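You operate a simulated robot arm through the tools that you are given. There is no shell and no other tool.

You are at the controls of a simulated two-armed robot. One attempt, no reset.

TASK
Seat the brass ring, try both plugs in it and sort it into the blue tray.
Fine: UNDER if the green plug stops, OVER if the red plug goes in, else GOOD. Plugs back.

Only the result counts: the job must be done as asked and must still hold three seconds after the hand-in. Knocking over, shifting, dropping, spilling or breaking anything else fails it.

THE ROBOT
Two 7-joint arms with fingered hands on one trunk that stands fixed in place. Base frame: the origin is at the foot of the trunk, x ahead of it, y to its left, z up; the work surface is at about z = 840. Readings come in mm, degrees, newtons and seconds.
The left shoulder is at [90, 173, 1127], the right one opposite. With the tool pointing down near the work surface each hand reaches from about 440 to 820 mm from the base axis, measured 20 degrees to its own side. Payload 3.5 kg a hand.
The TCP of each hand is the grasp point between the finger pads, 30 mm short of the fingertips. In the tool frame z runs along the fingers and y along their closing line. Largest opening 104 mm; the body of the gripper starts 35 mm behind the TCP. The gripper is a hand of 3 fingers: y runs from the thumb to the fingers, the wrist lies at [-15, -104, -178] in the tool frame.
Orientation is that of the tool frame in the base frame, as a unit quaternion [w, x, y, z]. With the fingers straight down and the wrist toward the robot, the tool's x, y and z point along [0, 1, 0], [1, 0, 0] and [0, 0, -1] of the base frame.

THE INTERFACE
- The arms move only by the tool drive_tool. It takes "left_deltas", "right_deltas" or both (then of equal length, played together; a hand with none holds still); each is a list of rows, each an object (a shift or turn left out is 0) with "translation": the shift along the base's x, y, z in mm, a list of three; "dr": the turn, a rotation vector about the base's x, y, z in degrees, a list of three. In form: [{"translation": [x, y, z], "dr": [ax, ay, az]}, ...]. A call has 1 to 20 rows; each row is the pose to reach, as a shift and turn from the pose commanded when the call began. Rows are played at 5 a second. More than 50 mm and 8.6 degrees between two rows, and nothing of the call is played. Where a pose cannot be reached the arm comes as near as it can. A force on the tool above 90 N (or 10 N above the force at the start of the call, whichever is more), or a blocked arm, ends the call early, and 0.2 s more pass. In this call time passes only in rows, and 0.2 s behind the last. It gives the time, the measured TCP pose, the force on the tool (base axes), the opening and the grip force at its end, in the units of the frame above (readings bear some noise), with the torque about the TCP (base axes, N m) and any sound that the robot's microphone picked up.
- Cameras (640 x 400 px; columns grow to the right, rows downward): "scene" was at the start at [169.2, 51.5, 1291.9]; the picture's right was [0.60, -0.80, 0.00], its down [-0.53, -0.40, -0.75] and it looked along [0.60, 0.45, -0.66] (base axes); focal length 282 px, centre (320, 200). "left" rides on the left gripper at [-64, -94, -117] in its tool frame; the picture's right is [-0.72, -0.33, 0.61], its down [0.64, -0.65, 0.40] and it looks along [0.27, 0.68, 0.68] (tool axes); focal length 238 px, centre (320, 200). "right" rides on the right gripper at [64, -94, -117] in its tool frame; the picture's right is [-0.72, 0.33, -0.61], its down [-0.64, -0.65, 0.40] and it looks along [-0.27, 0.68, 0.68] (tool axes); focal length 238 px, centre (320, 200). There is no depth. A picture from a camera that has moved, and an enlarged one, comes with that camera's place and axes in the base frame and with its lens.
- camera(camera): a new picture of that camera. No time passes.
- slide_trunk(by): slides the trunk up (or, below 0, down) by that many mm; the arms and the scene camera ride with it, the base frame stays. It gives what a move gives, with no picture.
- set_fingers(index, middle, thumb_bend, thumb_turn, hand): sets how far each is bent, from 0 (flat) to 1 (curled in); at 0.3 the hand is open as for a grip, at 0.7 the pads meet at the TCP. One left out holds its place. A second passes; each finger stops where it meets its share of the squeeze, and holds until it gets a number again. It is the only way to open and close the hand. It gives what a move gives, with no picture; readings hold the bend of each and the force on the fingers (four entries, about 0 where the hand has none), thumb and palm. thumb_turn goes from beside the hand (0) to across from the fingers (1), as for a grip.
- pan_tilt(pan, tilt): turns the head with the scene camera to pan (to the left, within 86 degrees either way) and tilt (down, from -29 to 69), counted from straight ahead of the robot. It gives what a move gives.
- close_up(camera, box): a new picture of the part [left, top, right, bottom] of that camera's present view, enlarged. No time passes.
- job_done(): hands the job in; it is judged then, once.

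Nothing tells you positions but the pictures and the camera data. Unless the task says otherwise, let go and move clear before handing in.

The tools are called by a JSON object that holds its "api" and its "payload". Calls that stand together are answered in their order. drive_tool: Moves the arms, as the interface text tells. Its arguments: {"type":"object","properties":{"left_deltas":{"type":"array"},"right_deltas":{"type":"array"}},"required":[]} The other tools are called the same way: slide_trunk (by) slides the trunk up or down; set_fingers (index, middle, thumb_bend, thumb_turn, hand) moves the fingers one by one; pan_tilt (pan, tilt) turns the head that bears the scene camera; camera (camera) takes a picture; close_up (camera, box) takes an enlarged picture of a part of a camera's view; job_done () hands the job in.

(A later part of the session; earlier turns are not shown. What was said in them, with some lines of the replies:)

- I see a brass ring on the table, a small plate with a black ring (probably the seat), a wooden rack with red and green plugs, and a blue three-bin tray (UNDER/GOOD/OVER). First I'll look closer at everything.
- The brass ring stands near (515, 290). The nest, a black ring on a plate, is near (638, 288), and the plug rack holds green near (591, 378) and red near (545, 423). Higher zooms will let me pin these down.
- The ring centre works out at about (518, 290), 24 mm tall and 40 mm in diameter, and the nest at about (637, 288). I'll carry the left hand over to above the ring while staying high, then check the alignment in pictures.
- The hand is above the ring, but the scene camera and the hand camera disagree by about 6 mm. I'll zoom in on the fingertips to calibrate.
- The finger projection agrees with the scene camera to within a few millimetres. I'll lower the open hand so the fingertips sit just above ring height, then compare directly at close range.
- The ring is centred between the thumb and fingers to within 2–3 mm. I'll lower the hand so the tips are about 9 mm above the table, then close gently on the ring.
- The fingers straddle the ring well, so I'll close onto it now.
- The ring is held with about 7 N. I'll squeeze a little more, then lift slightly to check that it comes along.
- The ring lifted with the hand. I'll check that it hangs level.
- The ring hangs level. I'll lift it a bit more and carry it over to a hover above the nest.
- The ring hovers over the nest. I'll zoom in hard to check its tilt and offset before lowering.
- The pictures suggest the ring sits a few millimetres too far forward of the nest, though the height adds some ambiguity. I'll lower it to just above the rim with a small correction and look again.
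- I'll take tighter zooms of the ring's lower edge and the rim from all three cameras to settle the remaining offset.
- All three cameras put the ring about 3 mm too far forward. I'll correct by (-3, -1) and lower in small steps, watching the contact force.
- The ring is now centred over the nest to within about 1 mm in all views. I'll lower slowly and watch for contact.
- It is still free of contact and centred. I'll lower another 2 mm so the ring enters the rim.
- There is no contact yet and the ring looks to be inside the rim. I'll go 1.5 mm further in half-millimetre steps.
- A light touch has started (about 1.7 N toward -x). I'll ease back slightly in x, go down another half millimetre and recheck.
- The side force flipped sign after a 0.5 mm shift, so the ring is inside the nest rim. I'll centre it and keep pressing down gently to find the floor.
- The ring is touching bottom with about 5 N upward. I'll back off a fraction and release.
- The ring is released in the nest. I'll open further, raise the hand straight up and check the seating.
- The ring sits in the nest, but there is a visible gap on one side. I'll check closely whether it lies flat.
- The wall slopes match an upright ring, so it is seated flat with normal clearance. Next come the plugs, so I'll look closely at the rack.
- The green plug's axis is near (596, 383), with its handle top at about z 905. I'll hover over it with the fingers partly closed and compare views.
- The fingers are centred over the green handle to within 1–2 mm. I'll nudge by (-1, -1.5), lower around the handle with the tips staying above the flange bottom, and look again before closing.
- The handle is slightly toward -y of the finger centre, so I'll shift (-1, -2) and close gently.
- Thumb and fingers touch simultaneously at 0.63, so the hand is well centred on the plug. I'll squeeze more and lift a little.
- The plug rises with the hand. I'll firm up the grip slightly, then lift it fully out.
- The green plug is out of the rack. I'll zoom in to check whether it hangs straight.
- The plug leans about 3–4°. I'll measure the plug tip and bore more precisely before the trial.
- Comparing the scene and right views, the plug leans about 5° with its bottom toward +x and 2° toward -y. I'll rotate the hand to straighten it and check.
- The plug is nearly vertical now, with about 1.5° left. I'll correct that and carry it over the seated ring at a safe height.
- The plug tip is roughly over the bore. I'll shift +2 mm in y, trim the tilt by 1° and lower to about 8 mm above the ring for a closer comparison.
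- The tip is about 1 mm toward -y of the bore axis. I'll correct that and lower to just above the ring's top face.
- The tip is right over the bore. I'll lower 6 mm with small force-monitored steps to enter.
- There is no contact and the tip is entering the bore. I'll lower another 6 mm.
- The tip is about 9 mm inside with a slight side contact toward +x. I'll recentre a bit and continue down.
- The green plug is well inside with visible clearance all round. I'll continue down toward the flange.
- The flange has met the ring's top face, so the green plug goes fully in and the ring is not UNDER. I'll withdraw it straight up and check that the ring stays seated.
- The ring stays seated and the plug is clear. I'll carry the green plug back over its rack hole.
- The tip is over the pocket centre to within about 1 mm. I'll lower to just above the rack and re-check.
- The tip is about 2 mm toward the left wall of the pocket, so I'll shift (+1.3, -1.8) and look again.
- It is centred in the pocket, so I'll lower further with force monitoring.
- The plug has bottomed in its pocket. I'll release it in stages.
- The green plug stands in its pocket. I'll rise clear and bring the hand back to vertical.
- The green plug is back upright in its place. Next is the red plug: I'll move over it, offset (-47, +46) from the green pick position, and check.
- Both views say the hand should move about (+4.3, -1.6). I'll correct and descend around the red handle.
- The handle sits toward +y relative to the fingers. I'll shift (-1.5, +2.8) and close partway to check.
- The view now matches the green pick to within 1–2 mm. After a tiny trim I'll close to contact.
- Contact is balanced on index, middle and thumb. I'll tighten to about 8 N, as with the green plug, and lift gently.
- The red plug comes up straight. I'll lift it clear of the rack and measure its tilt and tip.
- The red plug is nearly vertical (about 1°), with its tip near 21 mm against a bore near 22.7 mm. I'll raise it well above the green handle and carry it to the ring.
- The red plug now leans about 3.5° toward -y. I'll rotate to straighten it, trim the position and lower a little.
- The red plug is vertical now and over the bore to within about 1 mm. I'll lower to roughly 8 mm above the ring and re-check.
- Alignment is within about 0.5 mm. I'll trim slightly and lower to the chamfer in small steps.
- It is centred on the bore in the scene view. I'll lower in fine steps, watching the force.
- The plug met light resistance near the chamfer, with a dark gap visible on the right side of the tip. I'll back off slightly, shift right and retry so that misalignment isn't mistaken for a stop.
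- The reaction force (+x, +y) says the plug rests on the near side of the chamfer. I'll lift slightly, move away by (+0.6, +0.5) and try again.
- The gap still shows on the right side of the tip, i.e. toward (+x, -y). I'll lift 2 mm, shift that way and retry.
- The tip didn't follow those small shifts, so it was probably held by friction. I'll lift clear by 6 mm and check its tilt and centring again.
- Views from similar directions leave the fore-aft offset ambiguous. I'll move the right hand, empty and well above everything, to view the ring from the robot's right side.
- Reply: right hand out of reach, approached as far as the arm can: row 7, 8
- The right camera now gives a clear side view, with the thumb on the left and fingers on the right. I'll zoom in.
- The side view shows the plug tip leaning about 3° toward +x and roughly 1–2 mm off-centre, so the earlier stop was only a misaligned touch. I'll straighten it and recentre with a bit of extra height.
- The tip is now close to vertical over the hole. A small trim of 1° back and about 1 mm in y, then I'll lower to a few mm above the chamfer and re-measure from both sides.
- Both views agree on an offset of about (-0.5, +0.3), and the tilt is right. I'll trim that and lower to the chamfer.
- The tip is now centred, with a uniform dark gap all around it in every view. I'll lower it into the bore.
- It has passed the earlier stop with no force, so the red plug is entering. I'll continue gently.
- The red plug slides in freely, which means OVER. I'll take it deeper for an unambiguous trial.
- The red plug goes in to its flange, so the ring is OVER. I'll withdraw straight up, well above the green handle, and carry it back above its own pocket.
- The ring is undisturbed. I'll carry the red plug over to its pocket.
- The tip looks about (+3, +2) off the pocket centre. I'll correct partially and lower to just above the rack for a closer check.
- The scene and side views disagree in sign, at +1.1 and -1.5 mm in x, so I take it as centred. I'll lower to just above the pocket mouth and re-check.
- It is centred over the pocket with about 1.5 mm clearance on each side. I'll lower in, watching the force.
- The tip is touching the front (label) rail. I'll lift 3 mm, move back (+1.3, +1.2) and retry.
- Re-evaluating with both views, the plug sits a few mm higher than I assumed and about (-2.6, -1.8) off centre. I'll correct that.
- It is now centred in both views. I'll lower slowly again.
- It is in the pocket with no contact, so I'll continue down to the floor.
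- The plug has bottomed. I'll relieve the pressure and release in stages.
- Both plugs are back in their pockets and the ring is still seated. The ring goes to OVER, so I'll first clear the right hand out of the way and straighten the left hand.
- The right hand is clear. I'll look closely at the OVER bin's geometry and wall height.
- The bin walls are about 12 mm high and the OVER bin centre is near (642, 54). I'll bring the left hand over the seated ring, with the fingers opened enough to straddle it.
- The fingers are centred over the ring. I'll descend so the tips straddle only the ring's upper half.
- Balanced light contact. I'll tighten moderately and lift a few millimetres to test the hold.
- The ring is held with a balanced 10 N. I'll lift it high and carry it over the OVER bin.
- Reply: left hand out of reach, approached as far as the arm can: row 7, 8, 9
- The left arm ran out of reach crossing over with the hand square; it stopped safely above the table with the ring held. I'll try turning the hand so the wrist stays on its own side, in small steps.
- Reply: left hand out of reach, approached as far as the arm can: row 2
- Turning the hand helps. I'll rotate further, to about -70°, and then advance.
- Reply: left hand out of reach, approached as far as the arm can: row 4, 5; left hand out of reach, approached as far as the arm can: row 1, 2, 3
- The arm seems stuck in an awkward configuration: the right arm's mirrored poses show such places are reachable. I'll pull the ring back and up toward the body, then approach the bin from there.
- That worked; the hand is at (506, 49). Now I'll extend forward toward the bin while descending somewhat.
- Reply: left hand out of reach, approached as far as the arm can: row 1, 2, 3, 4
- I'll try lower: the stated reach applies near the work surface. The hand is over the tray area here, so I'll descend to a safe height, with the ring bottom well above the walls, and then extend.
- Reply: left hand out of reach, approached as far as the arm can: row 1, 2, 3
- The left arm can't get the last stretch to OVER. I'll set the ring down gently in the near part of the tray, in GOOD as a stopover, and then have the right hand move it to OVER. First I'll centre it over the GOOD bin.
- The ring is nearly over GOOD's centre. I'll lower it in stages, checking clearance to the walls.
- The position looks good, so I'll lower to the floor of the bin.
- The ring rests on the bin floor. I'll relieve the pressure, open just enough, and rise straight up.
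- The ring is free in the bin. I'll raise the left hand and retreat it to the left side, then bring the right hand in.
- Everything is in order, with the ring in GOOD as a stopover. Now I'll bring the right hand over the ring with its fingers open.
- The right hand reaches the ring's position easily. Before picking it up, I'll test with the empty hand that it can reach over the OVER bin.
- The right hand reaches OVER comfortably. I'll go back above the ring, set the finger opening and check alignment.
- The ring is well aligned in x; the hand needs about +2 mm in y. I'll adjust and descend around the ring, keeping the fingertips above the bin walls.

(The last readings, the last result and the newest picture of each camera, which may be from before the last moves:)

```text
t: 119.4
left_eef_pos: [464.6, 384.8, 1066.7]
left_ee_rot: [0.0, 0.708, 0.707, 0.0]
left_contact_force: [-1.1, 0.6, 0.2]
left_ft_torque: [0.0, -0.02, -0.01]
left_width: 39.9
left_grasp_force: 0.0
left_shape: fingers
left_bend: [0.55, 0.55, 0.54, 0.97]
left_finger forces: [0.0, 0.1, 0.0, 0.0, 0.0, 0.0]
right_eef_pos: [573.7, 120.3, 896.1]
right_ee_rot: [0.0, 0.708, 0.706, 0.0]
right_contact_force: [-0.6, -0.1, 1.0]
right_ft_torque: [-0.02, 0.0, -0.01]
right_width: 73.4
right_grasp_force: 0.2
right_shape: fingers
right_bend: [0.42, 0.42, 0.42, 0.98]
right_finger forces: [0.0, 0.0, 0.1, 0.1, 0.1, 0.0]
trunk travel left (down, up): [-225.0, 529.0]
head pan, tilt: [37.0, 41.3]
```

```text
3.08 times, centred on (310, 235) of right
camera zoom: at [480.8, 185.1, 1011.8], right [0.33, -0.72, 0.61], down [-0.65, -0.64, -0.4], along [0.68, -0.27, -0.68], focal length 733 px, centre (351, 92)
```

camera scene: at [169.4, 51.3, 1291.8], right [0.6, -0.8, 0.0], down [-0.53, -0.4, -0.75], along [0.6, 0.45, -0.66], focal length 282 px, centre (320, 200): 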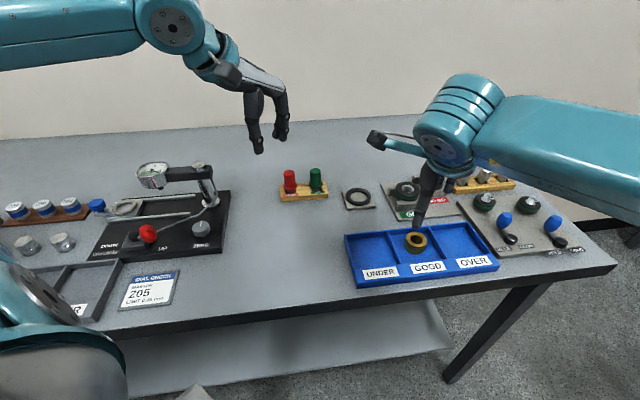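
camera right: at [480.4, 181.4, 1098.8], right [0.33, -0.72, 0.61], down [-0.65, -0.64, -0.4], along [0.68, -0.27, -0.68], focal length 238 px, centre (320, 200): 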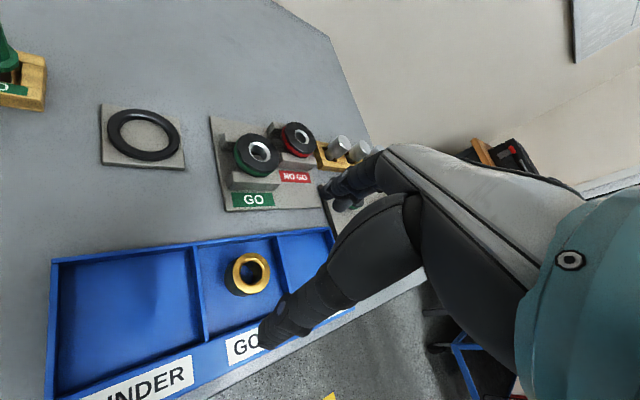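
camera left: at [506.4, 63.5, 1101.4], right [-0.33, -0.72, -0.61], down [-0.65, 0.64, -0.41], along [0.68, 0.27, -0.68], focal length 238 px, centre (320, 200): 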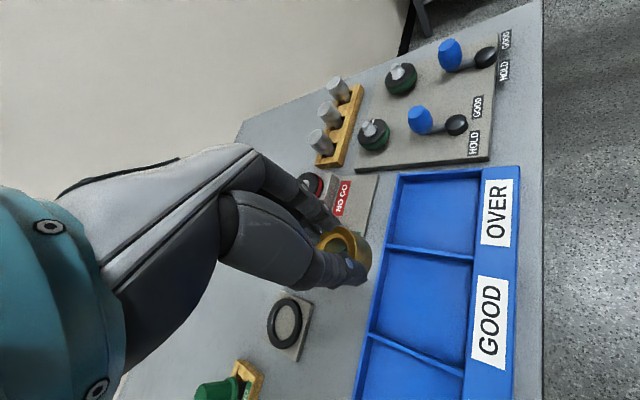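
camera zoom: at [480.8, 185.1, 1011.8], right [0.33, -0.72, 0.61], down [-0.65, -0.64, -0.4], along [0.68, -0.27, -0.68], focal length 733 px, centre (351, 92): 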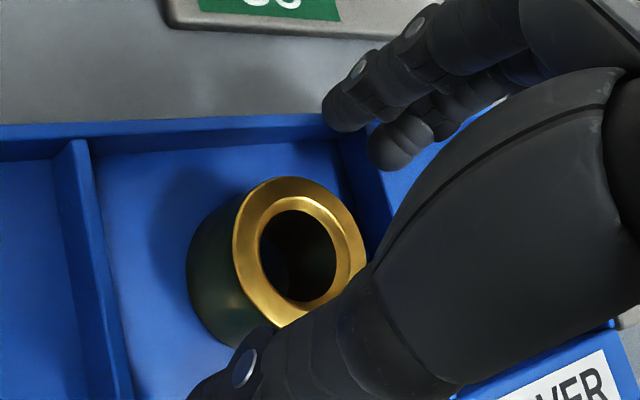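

Alignment mirrors the earlier good grip. I'll go 2 mm lower and close gradually.

{"api": "drive_tool", "payload": {"right_deltas": [{"translation": [0, 0.5, -2]}]}}

{"api": "set_fingers", "payload": {"hand": "right", "index": 0.55, "middle": 0.55, "thumb_bend": 0.55}}

{"api": "set_fingers", "payload": {"hand": "right", "index": 0.6, "middle": 0.6, "thumb_bend": 0.6}}

{"api": "close_up", "payload": {"camera": "right", "box": [240, 170, 380, 300]}}

{"api": "close_up", "payload": {"camera": "scene", "box": [395, 205, 455, 270]}}

```text
t: 119.8
left_eef_pos: [464.7, 384.3, 1067.6]
left_ee_rot: [0.0, 0.707, 0.707, -0.001]
left_contact_force: [-0.2, 1.0, 0.2]
left_ft_torque: [0.02, 0.03, 0.02]
left_width: 40.1
left_grasp_force: 0.1
left_shape: fingers
left_bend: [0.55, 0.55, 0.54, 0.97]
left_finger forces: [0.1, 0.0, 0.1, 0.0, 0.1, 0.0]
right_eef_pos: [573.7, 120.7, 894.2]
right_ee_rot: [0.0, 0.708, 0.706, 0.001]
right_contact_force: [1.0, 0.5, 0.4]
right_ft_torque: [-0.01, 0.0, -0.01]
right_width: 73.2
right_grasp_force: 0.3
right_shape: fingers
right_bend: [0.42, 0.42, 0.42, 0.98]
right_finger forces: [0.0, 0.4, 0.1, 0.1, 0.0, 0.0]
trunk travel left (down, up): [-225.0, 529.0]
head pan, tilt: [37.0, 41.3]
```

```text
t: 120.8
left_eef_pos: [466.0, 385.2, 1066.3]
left_ee_rot: [0.0, 0.708, 0.706, 0.0]
left_contact_force: [0.0, 0.3, -0.6]
left_ft_torque: [0.02, -0.01, -0.03]
left_width: 40.0
left_grasp_force: 0.2
left_shape: fingers
left_bend: [0.55, 0.55, 0.54, 0.97]
left_finger forces: [0.0, 0.0, 0.0, 0.0, 0.0, 0.0]
right_eef_pos: [573.2, 121.7, 894.5]
right_ee_rot: [0.0, 0.707, 0.707, -0.001]
right_contact_force: [-0.7, -0.5, -0.3]
right_ft_torque: [0.0, 0.01, -0.01]
right_width: 39.9
right_grasp_force: 0.0
right_shape: fingers
right_bend: [0.55, 0.55, 0.55, 0.98]
right_finger forces: [0.1, 0.1, 0.0, 0.0, 0.0, 0.0]
trunk travel left (down, up): [-225.0, 529.0]
head pan, tilt: [37.0, 41.3]
```

```text
t: 121.8
left_eef_pos: [465.0, 384.7, 1066.6]
left_ee_rot: [-0.001, 0.708, 0.707, 0.0]
left_contact_force: [0.6, -0.1, -0.1]
left_ft_torque: [-0.01, 0.04, -0.04]
left_width: 40.3
left_grasp_force: 0.1
left_shape: fingers
left_bend: [0.55, 0.55, 0.54, 0.97]
left_finger forces: [0.0, 0.1, 0.1, 0.0, 0.0, 0.0]
right_eef_pos: [573.5, 121.2, 893.9]
right_ee_rot: [0.0, 0.707, 0.707, -0.001]
right_contact_force: [0.3, 0.7, -0.2]
right_ft_torque: [0.01, 0.0, 0.01]
right_width: 32.3
right_grasp_force: 3.2
right_shape: fingers
right_bend: [0.58, 0.59, 0.57, 0.97]
right_finger forces: [1.2, 1.1, 0.0, 0.1, 2.2, 0.0]
trunk travel left (down, up): [-225.0, 529.0]
head pan, tilt: [37.0, 41.3]
```

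```text
3.08 times, centred on (310, 235) of right
camera zoom: at [480.6, 186.0, 1009.9], right [0.33, -0.72, 0.61], down [-0.65, -0.64, -0.4], along [0.68, -0.27, -0.68], focal length 733 px, centre (351, 92)
```

zoom: 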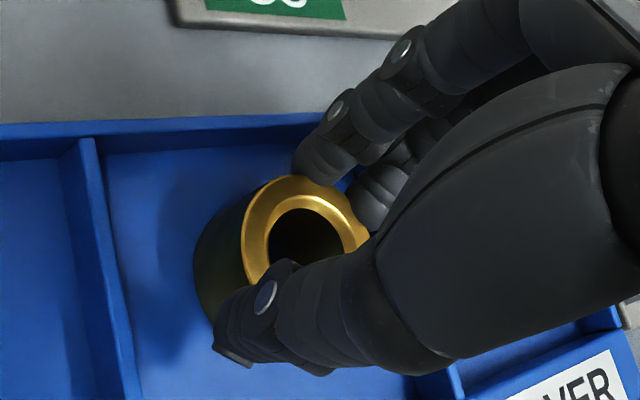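

```text
6.15 times, centred on (425, 238) of scene
camera zoom: at [169.2, 51.5, 1291.8], right [0.6, -0.8, 0.0], down [-0.53, -0.4, -0.75], along [0.6, 0.45, -0.66], focal length 1738 px, centre (-326, -31)
```

zoom: 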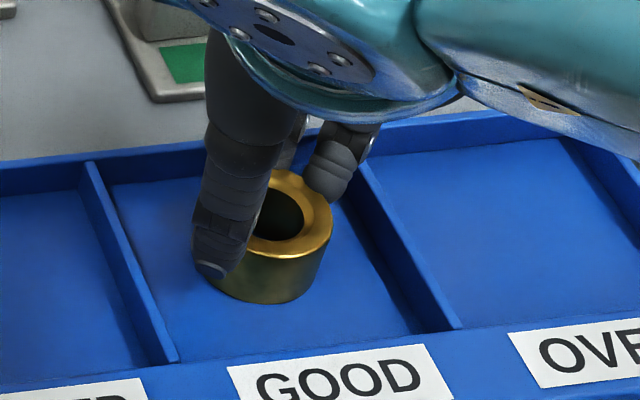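

There is balanced light contact with the right hand. I'll tighten and lift gently.

{"api": "set_fingers", "payload": {"hand": "right", "index": 0.67, "middle": 0.67, "thumb_bend": 0.69}}

{"api": "drive_tool", "payload": {"right_deltas": [{"translation": [0, 0, 4]}, {"translation": [0, 0, 10]}, {"translation": [0, 0, 20]}]}}

{"api": "close_up", "payload": {"camera": "right", "box": [240, 170, 380, 300]}}

{"api": "close_up", "payload": {"camera": "scene", "box": [395, 195, 455, 270]}}

```text
t: 122.8
left_eef_pos: [464.8, 384.8, 1066.6]
left_ee_rot: [0.0, 0.708, 0.706, 0.0]
left_contact_force: [0.6, -0.9, -0.3]
left_ft_torque: [0.04, -0.04, -0.02]
left_width: 40.0
left_grasp_force: 0.1
left_shape: fingers
left_bend: [0.55, 0.55, 0.54, 0.97]
left_finger forces: [0.1, 0.1, 0.0, 0.0, 0.0, 0.0]
right_eef_pos: [574.6, 121.6, 893.7]
right_ee_rot: [0.001, 0.707, 0.707, 0.0]
right_contact_force: [0.2, 0.2, -0.4]
right_ft_torque: [-0.02, -0.04, 0.02]
right_width: 29.3
right_grasp_force: 10.1
right_shape: fingers
right_bend: [0.61, 0.62, 0.59, 0.96]
right_finger forces: [5.2, 5.0, 0.0, 0.0, 9.8, 0.0]
trunk travel left (down, up): [-225.0, 529.0]
head pan, tilt: [37.0, 41.3]
```

```text
t: 123.6
left_eef_pos: [465.5, 383.8, 1066.4]
left_ee_rot: [0.0, 0.708, 0.707, 0.0]
left_contact_force: [0.2, 1.2, 0.3]
left_ft_torque: [-0.01, 0.0, 0.0]
left_width: 40.1
left_grasp_force: 0.0
left_shape: fingers
left_bend: [0.55, 0.55, 0.54, 0.97]
left_finger forces: [0.1, 0.0, 0.1, 0.0, 0.0, 0.1]
right_eef_pos: [574.5, 121.4, 915.7]
right_ee_rot: [0.001, 0.707, 0.707, 0.001]
right_contact_force: [-0.9, 0.1, -2.5]
right_ft_torque: [0.01, -0.04, -0.02]
right_width: 29.6
right_grasp_force: 9.7
right_shape: fingers
right_bend: [0.61, 0.62, 0.59, 0.96]
right_finger forces: [5.2, 4.7, 0.1, 0.0, 9.7, 0.0]
trunk travel left (down, up): [-225.0, 529.0]
head pan, tilt: [37.0, 41.3]
```

```text
3.08 times, centred on (310, 235) of right
camera zoom: at [481.1, 186.1, 1030.8], right [0.33, -0.72, 0.61], down [-0.65, -0.64, -0.4], along [0.68, -0.27, -0.68], focal length 733 px, centre (351, 92)
```

zoom: 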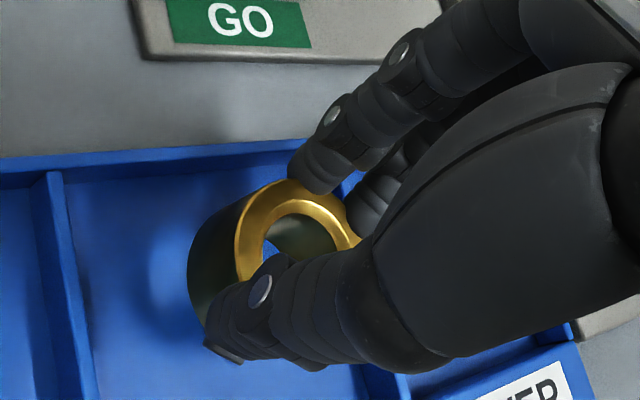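

```text
5.33 times, centred on (425, 232) of scene
camera zoom: at [169.2, 51.5, 1291.8], right [0.6, -0.8, 0.0], down [-0.53, -0.4, -0.75], along [0.6, 0.45, -0.66], focal length 1506 px, centre (-240, 27)
```

zoom: 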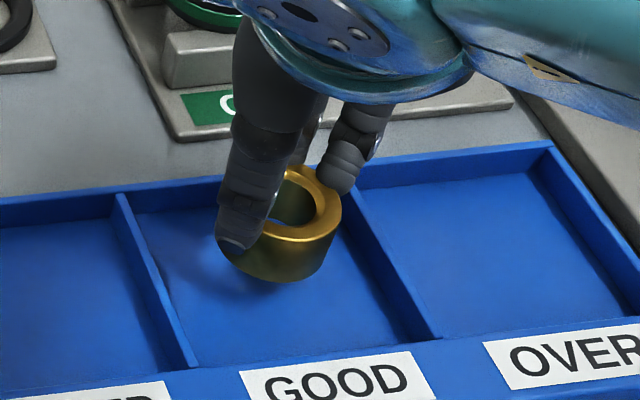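

The ring is held in the right hand. I'll raise a little more and move over to the OVER bin.

{"api": "drive_tool", "payload": {"right_deltas": [{"translation": [0, 0, 15]}, {"translation": [0, 0, 25]}, {"translation": [22, -22.7, 25]}, {"translation": [44, -45.4, 25]}, {"translation": [66.2, -68, 25]}, {"translation": [66.2, -68, 10]}, {"translation": [66.2, -68, 0]}]}}

{"api": "close_up", "payload": {"camera": "scene", "box": [420, 195, 510, 280]}}

{"api": "close_up", "payload": {"camera": "right", "box": [180, 140, 420, 340]}}

```text
t: 125.2
left_eef_pos: [466.0, 385.3, 1066.7]
left_ee_rot: [0.0, 0.708, 0.707, 0.0]
left_contact_force: [-0.1, 0.4, 0.1]
left_ft_torque: [-0.05, -0.02, 0.0]
left_width: 39.8
left_grasp_force: 0.0
left_shape: fingers
left_bend: [0.55, 0.55, 0.54, 0.97]
left_finger forces: [0.0, 0.0, 0.1, 0.0, 0.0, 0.0]
right_eef_pos: [640.5, 51.8, 915.2]
right_ee_rot: [0.0, 0.708, 0.706, 0.0]
right_contact_force: [-0.4, -0.8, -1.5]
right_ft_torque: [0.0, 0.0, 0.04]
right_width: 29.5
right_grasp_force: 10.1
right_shape: fingers
right_bend: [0.61, 0.62, 0.59, 0.96]
right_finger forces: [5.3, 4.8, 0.0, 0.0, 9.7, 0.0]
trunk travel left (down, up): [-225.0, 529.0]
head pan, tilt: [37.0, 41.3]
```

```text
4.71 times, centred on (465, 238) of scene
camera zoom: at [169.4, 51.5, 1291.8], right [0.6, -0.8, 0.0], down [-0.53, -0.4, -0.75], along [0.6, 0.45, -0.66], focal length 1329 px, centre (-362, 24)
```

zoom: 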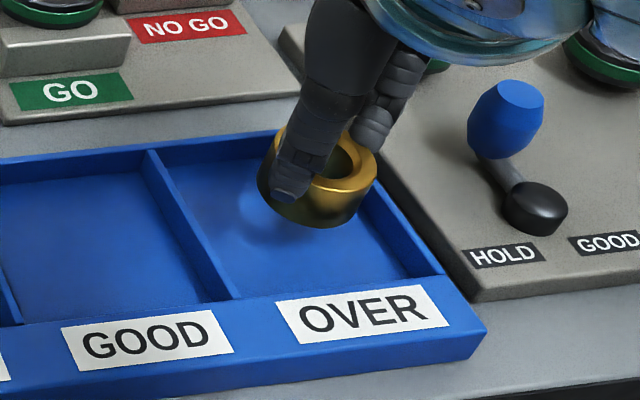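

```text
2.00 times, centred on (300, 240) of right
camera zoom: at [547.1, 116.5, 1031.2], right [0.33, -0.72, 0.61], down [-0.65, -0.64, -0.4], along [0.68, -0.27, -0.68], focal length 477 px, centre (360, 120)
```

zoom: 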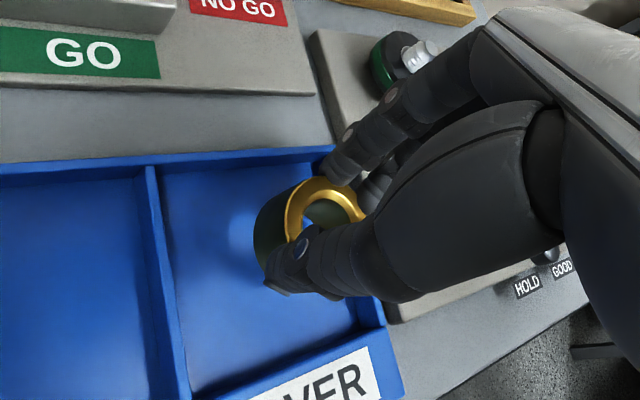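

The ring would land slightly toward the right wall, so I'll shift (-5.5, +4) and lower partway.

{"api": "drive_tool", "payload": {"right_deltas": [{"translation": [-5.5, 4, 0]}, {"translation": [-5.5, 4, -6]}, {"translation": [-5.5, 4, -12]}]}}

{"api": "close_up", "payload": {"camera": "scene", "box": [425, 205, 505, 275]}}

{"api": "close_up", "payload": {"camera": "right", "box": [200, 150, 400, 320]}}

```text
t: 126.0
left_eef_pos: [466.0, 385.0, 1066.7]
left_ee_rot: [0.0, 0.708, 0.706, 0.0]
left_contact_force: [1.0, 0.3, 1.4]
left_ft_torque: [-0.01, 0.01, -0.01]
left_width: 40.2
left_grasp_force: 0.1
left_shape: fingers
left_bend: [0.55, 0.55, 0.54, 0.97]
left_finger forces: [0.1, 0.1, 0.1, 0.0, 0.0, 0.1]
right_eef_pos: [636.3, 57.1, 904.3]
right_ee_rot: [0.0, 0.707, 0.707, 0.0]
right_contact_force: [0.0, -1.1, -1.7]
right_ft_torque: [0.02, -0.03, 0.0]
right_width: 29.6
right_grasp_force: 9.4
right_shape: fingers
right_bend: [0.61, 0.62, 0.59, 0.96]
right_finger forces: [5.4, 4.7, 0.1, 0.1, 9.8, 0.1]
trunk travel left (down, up): [-225.0, 529.0]
head pan, tilt: [37.0, 41.3]
```

```text
5.71 times, centred on (465, 240) of scene
camera zoom: at [169.3, 51.5, 1291.8], right [0.6, -0.8, 0.0], down [-0.53, -0.4, -0.75], along [0.6, 0.45, -0.66], focal length 1614 px, centre (-509, -29)
```

zoom: 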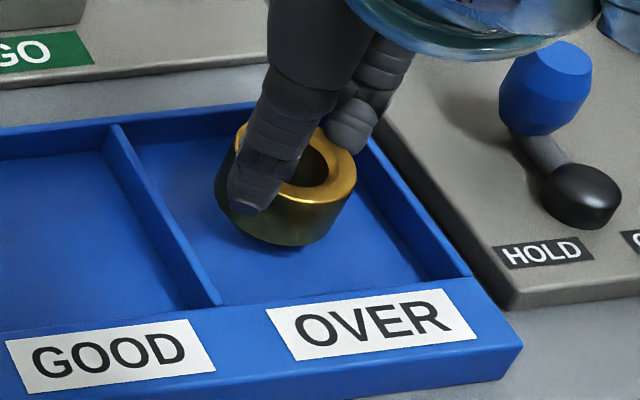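

```text
2.35 times, centred on (300, 235) of right
camera zoom: at [541.8, 121.3, 1019.1], right [0.33, -0.72, 0.61], down [-0.65, -0.64, -0.4], along [0.68, -0.27, -0.68], focal length 561 px, centre (367, 118)
```

zoom: 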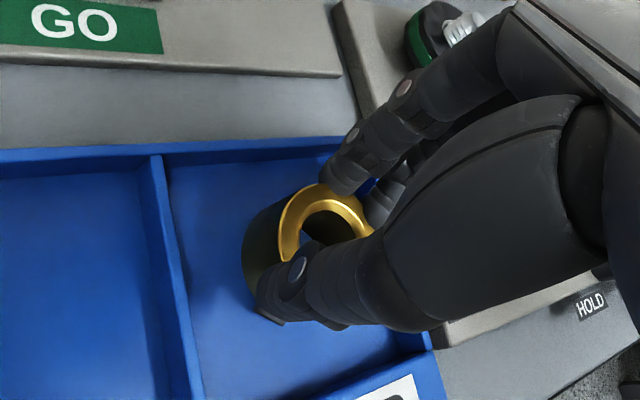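

The ring is centred in the OVER bin. I'll lower to the floor with force checks.

{"api": "drive_tool", "payload": {"right_deltas": [{"translation": [0, 0, -2]}, {"translation": [0, 0, -4]}, {"translation": [0, 0, -6]}, {"translation": [0, 0, -7.5]}]}}

{"api": "drive_tool", "payload": {"right_deltas": [{"translation": [0, 0, -0.8]}, {"translation": [0, 0, -1.6]}]}}

{"api": "close_up", "payload": {"camera": "scene", "box": [425, 205, 505, 275]}}

```text
t: 127.0
left_eef_pos: [465.7, 385.4, 1066.9]
left_ee_rot: [0.0, 0.708, 0.707, 0.0]
left_contact_force: [-0.3, 0.2, -0.5]
left_ft_torque: [0.04, -0.02, -0.03]
left_width: 39.9
left_grasp_force: 0.0
left_shape: fingers
left_bend: [0.55, 0.55, 0.54, 0.97]
left_finger forces: [0.1, 0.0, 0.1, 0.1, 0.1, 0.1]
right_eef_pos: [635.9, 56.2, 895.1]
right_ee_rot: [0.0, 0.707, 0.707, 0.0]
right_contact_force: [0.7, 0.4, -1.3]
right_ft_torque: [0.0, 0.02, 0.01]
right_width: 29.1
right_grasp_force: 9.8
right_shape: fingers
right_bend: [0.61, 0.62, 0.59, 0.96]
right_finger forces: [5.3, 4.8, 0.0, 0.0, 9.8, 0.0]
trunk travel left (down, up): [-225.0, 529.0]
head pan, tilt: [37.0, 41.3]
```

```text
t: 127.6
left_eef_pos: [465.3, 384.6, 1067.3]
left_ee_rot: [0.0, 0.708, 0.706, 0.0]
left_contact_force: [-0.2, 0.2, -0.2]
left_ft_torque: [-0.01, -0.01, 0.04]
left_width: 39.8
left_grasp_force: 0.0
left_shape: fingers
left_bend: [0.55, 0.55, 0.54, 0.97]
left_finger forces: [0.0, 0.1, 0.0, 0.0, 0.1, 0.1]
right_eef_pos: [635.0, 56.8, 893.9]
right_ee_rot: [0.0, 0.707, 0.707, 0.0]
right_contact_force: [-0.4, 1.0, -1.2]
right_ft_torque: [0.01, 0.01, 0.03]
right_width: 29.4
right_grasp_force: 9.8
right_shape: fingers
right_bend: [0.61, 0.62, 0.59, 0.96]
right_finger forces: [5.3, 4.9, 0.0, 0.0, 9.7, 0.0]
trunk travel left (down, up): [-225.0, 529.0]
head pan, tilt: [37.0, 41.3]
```

```text
5.71 times, centred on (465, 240) of scene
camera zoom: at [169.2, 51.5, 1291.8], right [0.6, -0.8, 0.0], down [-0.53, -0.4, -0.75], along [0.6, 0.45, -0.66], focal length 1614 px, centre (-509, -29)
```

zoom: 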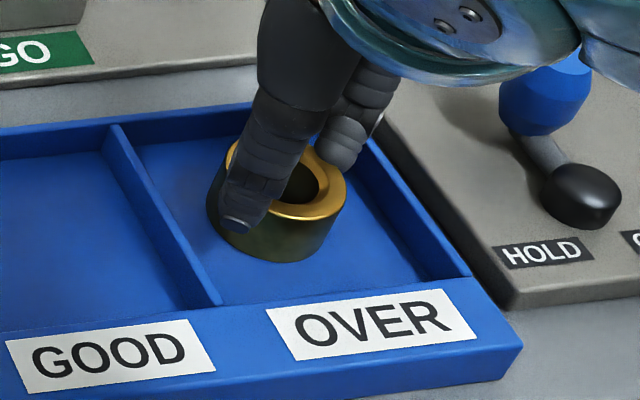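

{"api": "drive_tool", "payload": {"right_deltas": [{"translation": [0, 0, -0.5]}, {"translation": [0, 0, -1.0]}]}}

```text
t: 128.2
left_eef_pos: [465.3, 384.3, 1066.5]
left_ee_rot: [-0.001, 0.708, 0.706, 0.001]
left_contact_force: [0.5, 0.2, 1.2]
left_ft_torque: [0.01, 0.02, 0.0]
left_width: 40.0
left_grasp_force: 0.0
left_shape: fingers
left_bend: [0.55, 0.55, 0.54, 0.97]
left_finger forces: [0.1, 0.1, 0.1, 0.1, 0.0, 0.0]
right_eef_pos: [636.3, 57.3, 894.4]
right_ee_rot: [0.0, 0.707, 0.707, 0.0]
right_contact_force: [-0.9, 0.6, 0.7]
right_ft_torque: [0.02, 0.05, 0.01]
right_width: 29.4
right_grasp_force: 10.4
right_shape: fingers
right_bend: [0.61, 0.63, 0.59, 0.96]
right_finger forces: [5.2, 4.8, 0.0, 0.1, 10.2, 0.0]
trunk travel left (down, up): [-225.0, 529.0]
head pan, tilt: [37.0, 41.3]
```

The ring has just touched the floor (about 2 N). I'll release it gently in place.

{"api": "set_fingers", "payload": {"hand": "right", "index": 0.55, "middle": 0.55, "thumb_bend": 0.53}}

{"api": "close_up", "payload": {"camera": "scene", "box": [425, 205, 505, 275]}}

{"api": "close_up", "payload": {"camera": "right", "box": [220, 160, 380, 310]}}

```text
t: 129.2
left_eef_pos: [464.1, 386.1, 1066.5]
left_ee_rot: [0.0, 0.708, 0.706, 0.0]
left_contact_force: [0.7, 0.9, 1.1]
left_ft_torque: [0.0, -0.02, 0.0]
left_width: 40.2
left_grasp_force: 0.0
left_shape: fingers
left_bend: [0.55, 0.55, 0.54, 0.97]
left_finger forces: [0.0, 0.0, 0.1, 0.0, 0.1, 0.0]
right_eef_pos: [636.7, 56.8, 892.9]
right_ee_rot: [0.0, 0.707, 0.707, -0.001]
right_contact_force: [0.1, 0.2, 0.7]
right_ft_torque: [0.03, -0.01, 0.02]
right_width: 41.3
right_grasp_force: 0.0
right_shape: fingers
right_bend: [0.55, 0.55, 0.53, 0.97]
right_finger forces: [0.0, 0.1, 0.0, 0.1, 0.1, 0.0]
trunk travel left (down, up): [-225.0, 529.0]
head pan, tilt: [37.0, 41.3]
```

```text
5.71 times, centred on (465, 240) of scene
camera zoom: at [169.2, 51.5, 1291.8], right [0.6, -0.8, 0.0], down [-0.53, -0.4, -0.75], along [0.6, 0.45, -0.66], focal length 1614 px, centre (-509, -29)
```

zoom: 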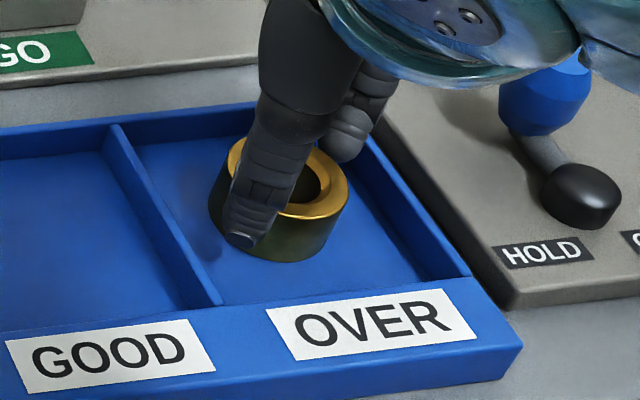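

```text
2.67 times, centred on (300, 235) of right
camera zoom: at [541.8, 121.3, 1009.3], right [0.33, -0.72, 0.61], down [-0.65, -0.64, -0.4], along [0.68, -0.27, -0.68], focal length 636 px, centre (373, 107)
```

zoom: 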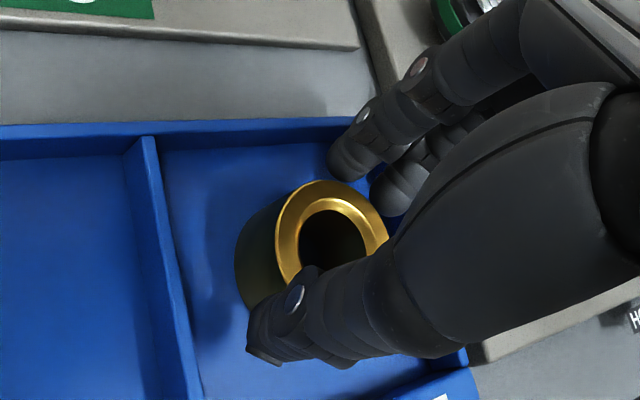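

Released. I'll raise the right hand straight up and withdraw it clear to the right.

{"api": "drive_tool", "payload": {"right_deltas": [{"translation": [0, 0, 12]}, {"translation": [0, 0, 32]}, {"translation": [0, 0, 65]}, {"translation": [0, 0, 105]}, {"translation": [-20, -10, 140]}, {"translation": [-50, -40, 165]}, {"translation": [-85, -80, 180]}, {"translation": [-120, -120, 190]}, {"translation": [-150, -160, 192]}, {"translation": [-175, -200, 192]}]}}

{"api": "camera", "payload": {"camera": "scene"}}

{"api": "close_up", "payload": {"camera": "scene", "box": [335, 200, 515, 295]}}

{"api": "close_up", "payload": {"camera": "scene", "box": [265, 150, 395, 220]}}

```text
refused: row 7 steps farther than a row can; nothing moved
```

```text
taken
camera scene: at [169.2, 51.5, 1291.8], right [0.6, -0.8, 0.0], down [-0.53, -0.4, -0.75], along [0.6, 0.45, -0.66], focal length 282 px, centre (320, 200)
```

scene: 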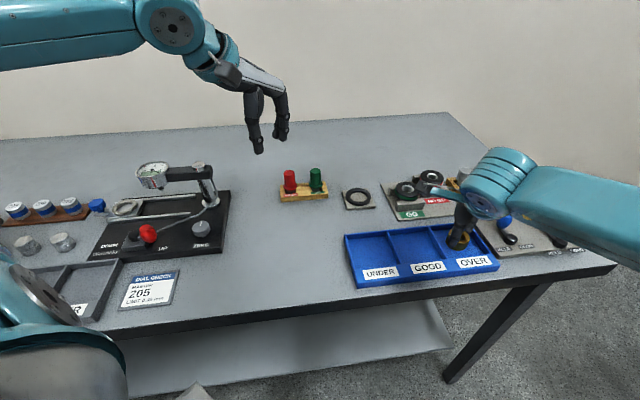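

```text
3.56 times, centred on (425, 248) of scene
camera zoom: at [169.2, 51.5, 1291.8], right [0.6, -0.8, 0.0], down [-0.53, -0.4, -0.75], along [0.6, 0.45, -0.66], focal length 1004 px, centre (-53, 31)
```

zoom: 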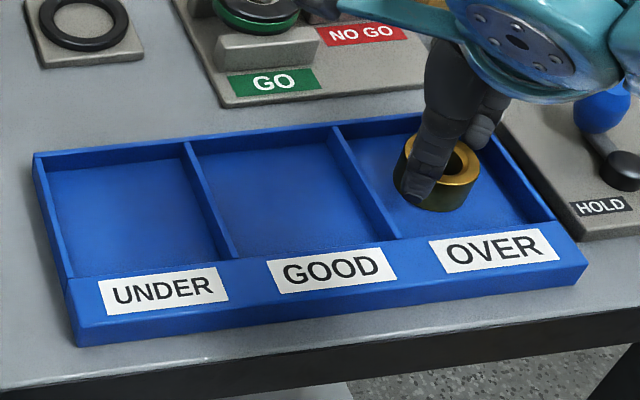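

```text
4.92 times, centred on (330, 185) of scene
camera zoom: at [169.2, 51.5, 1291.8], right [0.6, -0.8, 0.0], down [-0.53, -0.4, -0.75], along [0.6, 0.45, -0.66], focal length 1390 px, centre (271, 274)
```

zoom: 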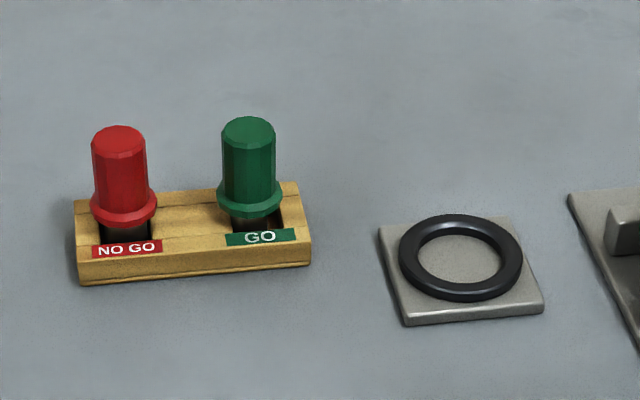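

The move was refused because one step was too long, and nothing moved. I'll repeat it with smaller steps.

{"api": "drive_tool", "payload": {"right_deltas": [{"translation": [0, 0, 12]}, {"translation": [0, 0, 32]}, {"translation": [0, 0, 65]}, {"translation": [0, 0, 105]}, {"translation": [-15, -10, 140]}, {"translation": [-35, -30, 165]}, {"translation": [-60, -60, 180]}, {"translation": [-85, -90, 190]}, {"translation": [-110, -120, 192]}, {"translation": [-135, -155, 192]}, {"translation": [-160, -190, 192]}]}}

{"api": "camera", "payload": {"camera": "scene"}}

{"api": "close_up", "payload": {"camera": "scene", "box": [335, 150, 545, 295]}}

{"api": "close_up", "payload": {"camera": "scene", "box": [425, 215, 510, 275]}}

```text
t: 131.6
left_eef_pos: [465.6, 384.3, 1066.1]
left_ee_rot: [0.0, 0.708, 0.707, 0.0]
left_contact_force: [-0.1, 0.2, 0.1]
left_ft_torque: [0.03, 0.01, 0.01]
left_width: 40.0
left_grasp_force: 0.2
left_shape: fingers
left_bend: [0.55, 0.55, 0.54, 0.97]
left_finger forces: [0.1, 0.0, 0.1, 0.1, 0.0, 0.0]
right_eef_pos: [476.4, -133.5, 1084.8]
right_ee_rot: [0.0, 0.707, 0.707, -0.001]
right_contact_force: [-0.6, 0.1, 0.0]
right_ft_torque: [0.02, -0.01, 0.03]
right_width: 41.4
right_grasp_force: 0.0
right_shape: fingers
right_bend: [0.55, 0.55, 0.53, 0.97]
right_finger forces: [0.0, 0.0, 0.0, 0.1, 0.0, 0.0]
trunk travel left (down, up): [-225.0, 529.0]
head pan, tilt: [37.0, 41.3]
```

```text
taken
camera scene: at [168.8, 50.9, 1291.9], right [0.6, -0.8, 0.0], down [-0.53, -0.4, -0.75], along [0.6, 0.45, -0.66], focal length 282 px, centre (320, 200)
```

scene: 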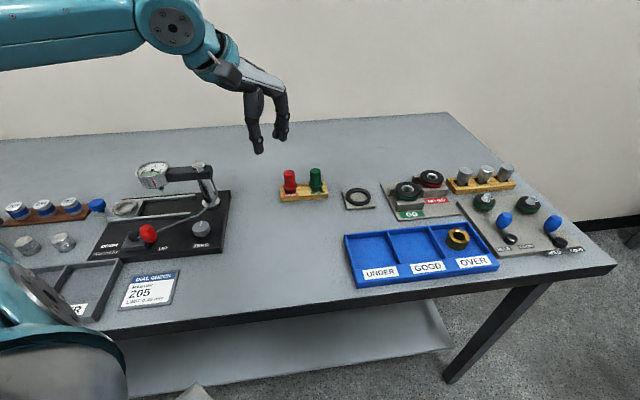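

```text
2.76 times, centred on (440, 222) of scene
camera zoom: at [168.8, 50.9, 1291.9], right [0.6, -0.8, 0.0], down [-0.53, -0.4, -0.75], along [0.6, 0.45, -0.66], focal length 779 px, centre (-11, 138)
```

zoom: 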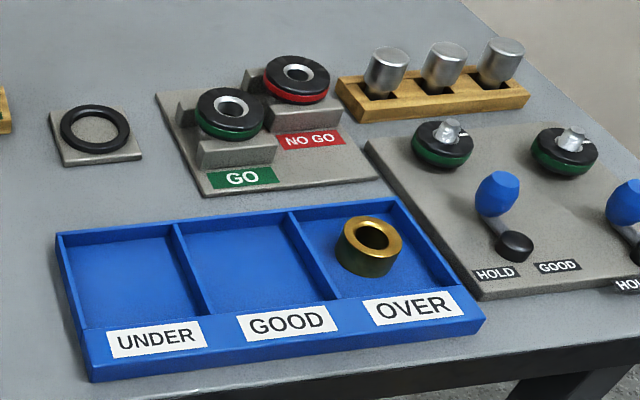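

```text
6.67 times, centred on (468, 245) of scene
camera zoom: at [168.8, 50.9, 1291.9], right [0.6, -0.8, 0.0], down [-0.53, -0.4, -0.75], along [0.6, 0.45, -0.66], focal length 1882 px, centre (-663, -100)
```

zoom: 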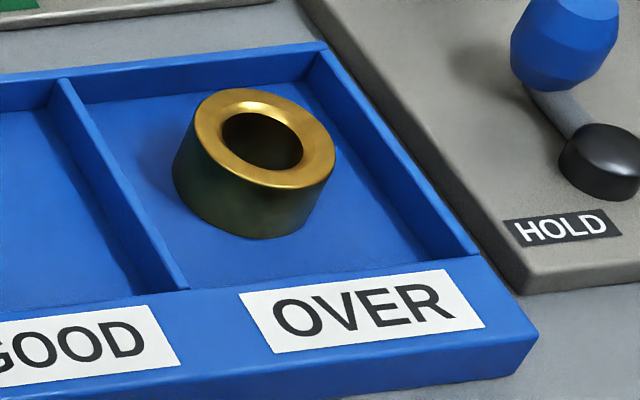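

The ring rests flat in OVER and nothing else looks disturbed. As a last check I'll compare the rack and nest with the very first picture.

{"api": "close_up", "payload": {"camera": "scene", "box": [260, 150, 420, 250]}}

{"api": "close_up", "payload": {"camera": "scene", "box": [274, 160, 334, 210]}}

{"api": "close_up", "payload": {"camera": "scene", "box": [336, 180, 384, 216]}}

```text
4.00 times, centred on (340, 200) of scene
camera zoom: at [168.8, 50.9, 1291.9], right [0.6, -0.8, 0.0], down [-0.53, -0.4, -0.75], along [0.6, 0.45, -0.66], focal length 1130 px, centre (240, 200)
```

zoom: 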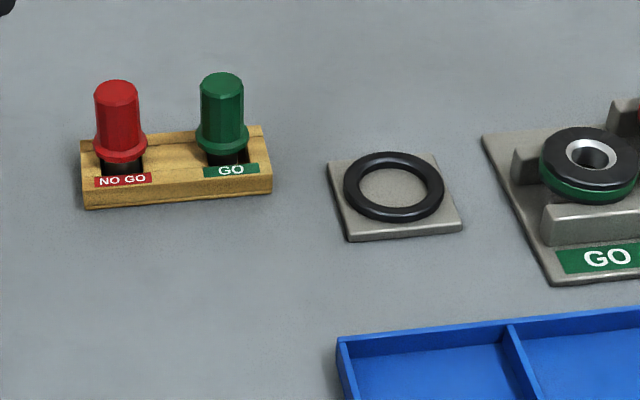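

```text
8.00 times, centred on (304, 185) of scene
camera zoom: at [168.8, 50.9, 1291.9], right [0.6, -0.8, 0.0], down [-0.53, -0.4, -0.75], along [0.6, 0.45, -0.66], focal length 2259 px, centre (448, 320)
```

zoom: 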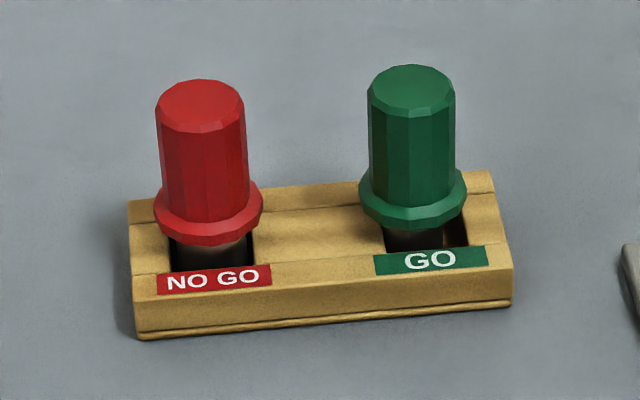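

```text
11.11 times, centred on (360, 198) of scene
camera zoom: at [168.8, 50.9, 1291.9], right [0.6, -0.8, 0.0], down [-0.53, -0.4, -0.75], along [0.6, 0.45, -0.66], focal length 3138 px, centre (-124, 222)
```

zoom: 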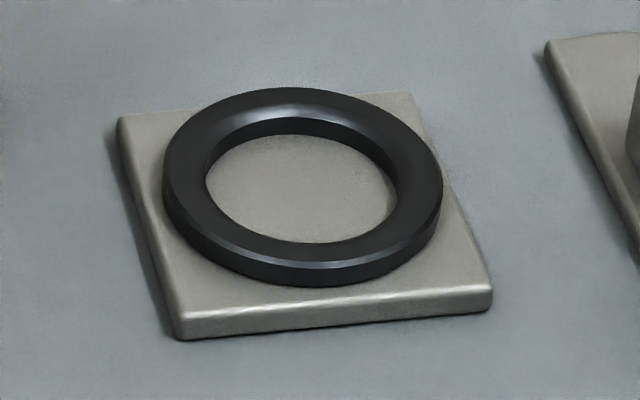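

The rack and nest are exactly where they started, both plugs stand upright in their own pockets, and the ring lies flat in OVER. Both hands are clear, so I'm handing in.

{"api": "job_done", "payload": {}}

```text
The job is handed in.
```

The brass ring is in the OVER bin of the blue tray, and I've handed the job in. I don't have the verdict yet.

- **Seating:** I seated the ring flat in its nest, and it stayed seated through both trials.
- **Green plug:** it went in down to its flange, so the ring is not UNDER.
- **Red plug:** it went in down to its flange too, so the ring is OVER. On the first try it stopped at the top edge because it was off-centre. Once straightened and centred, it slid in freely.
- **Plugs back:** both stand upright in their own pockets. While going back, the red plug's tip touched the rack's front rail lightly (about 6 N). In the final pictures the rack had not moved.
- **Stopover in GOOD:** the left arm could not reach OVER. It set the ring down in GOOD, and the right hand then moved it to OVER.

In the final pictures the rack, plugs and nest match the starting pictures, and I saw nothing else disturbed. Both hands are empty and clear of the table.
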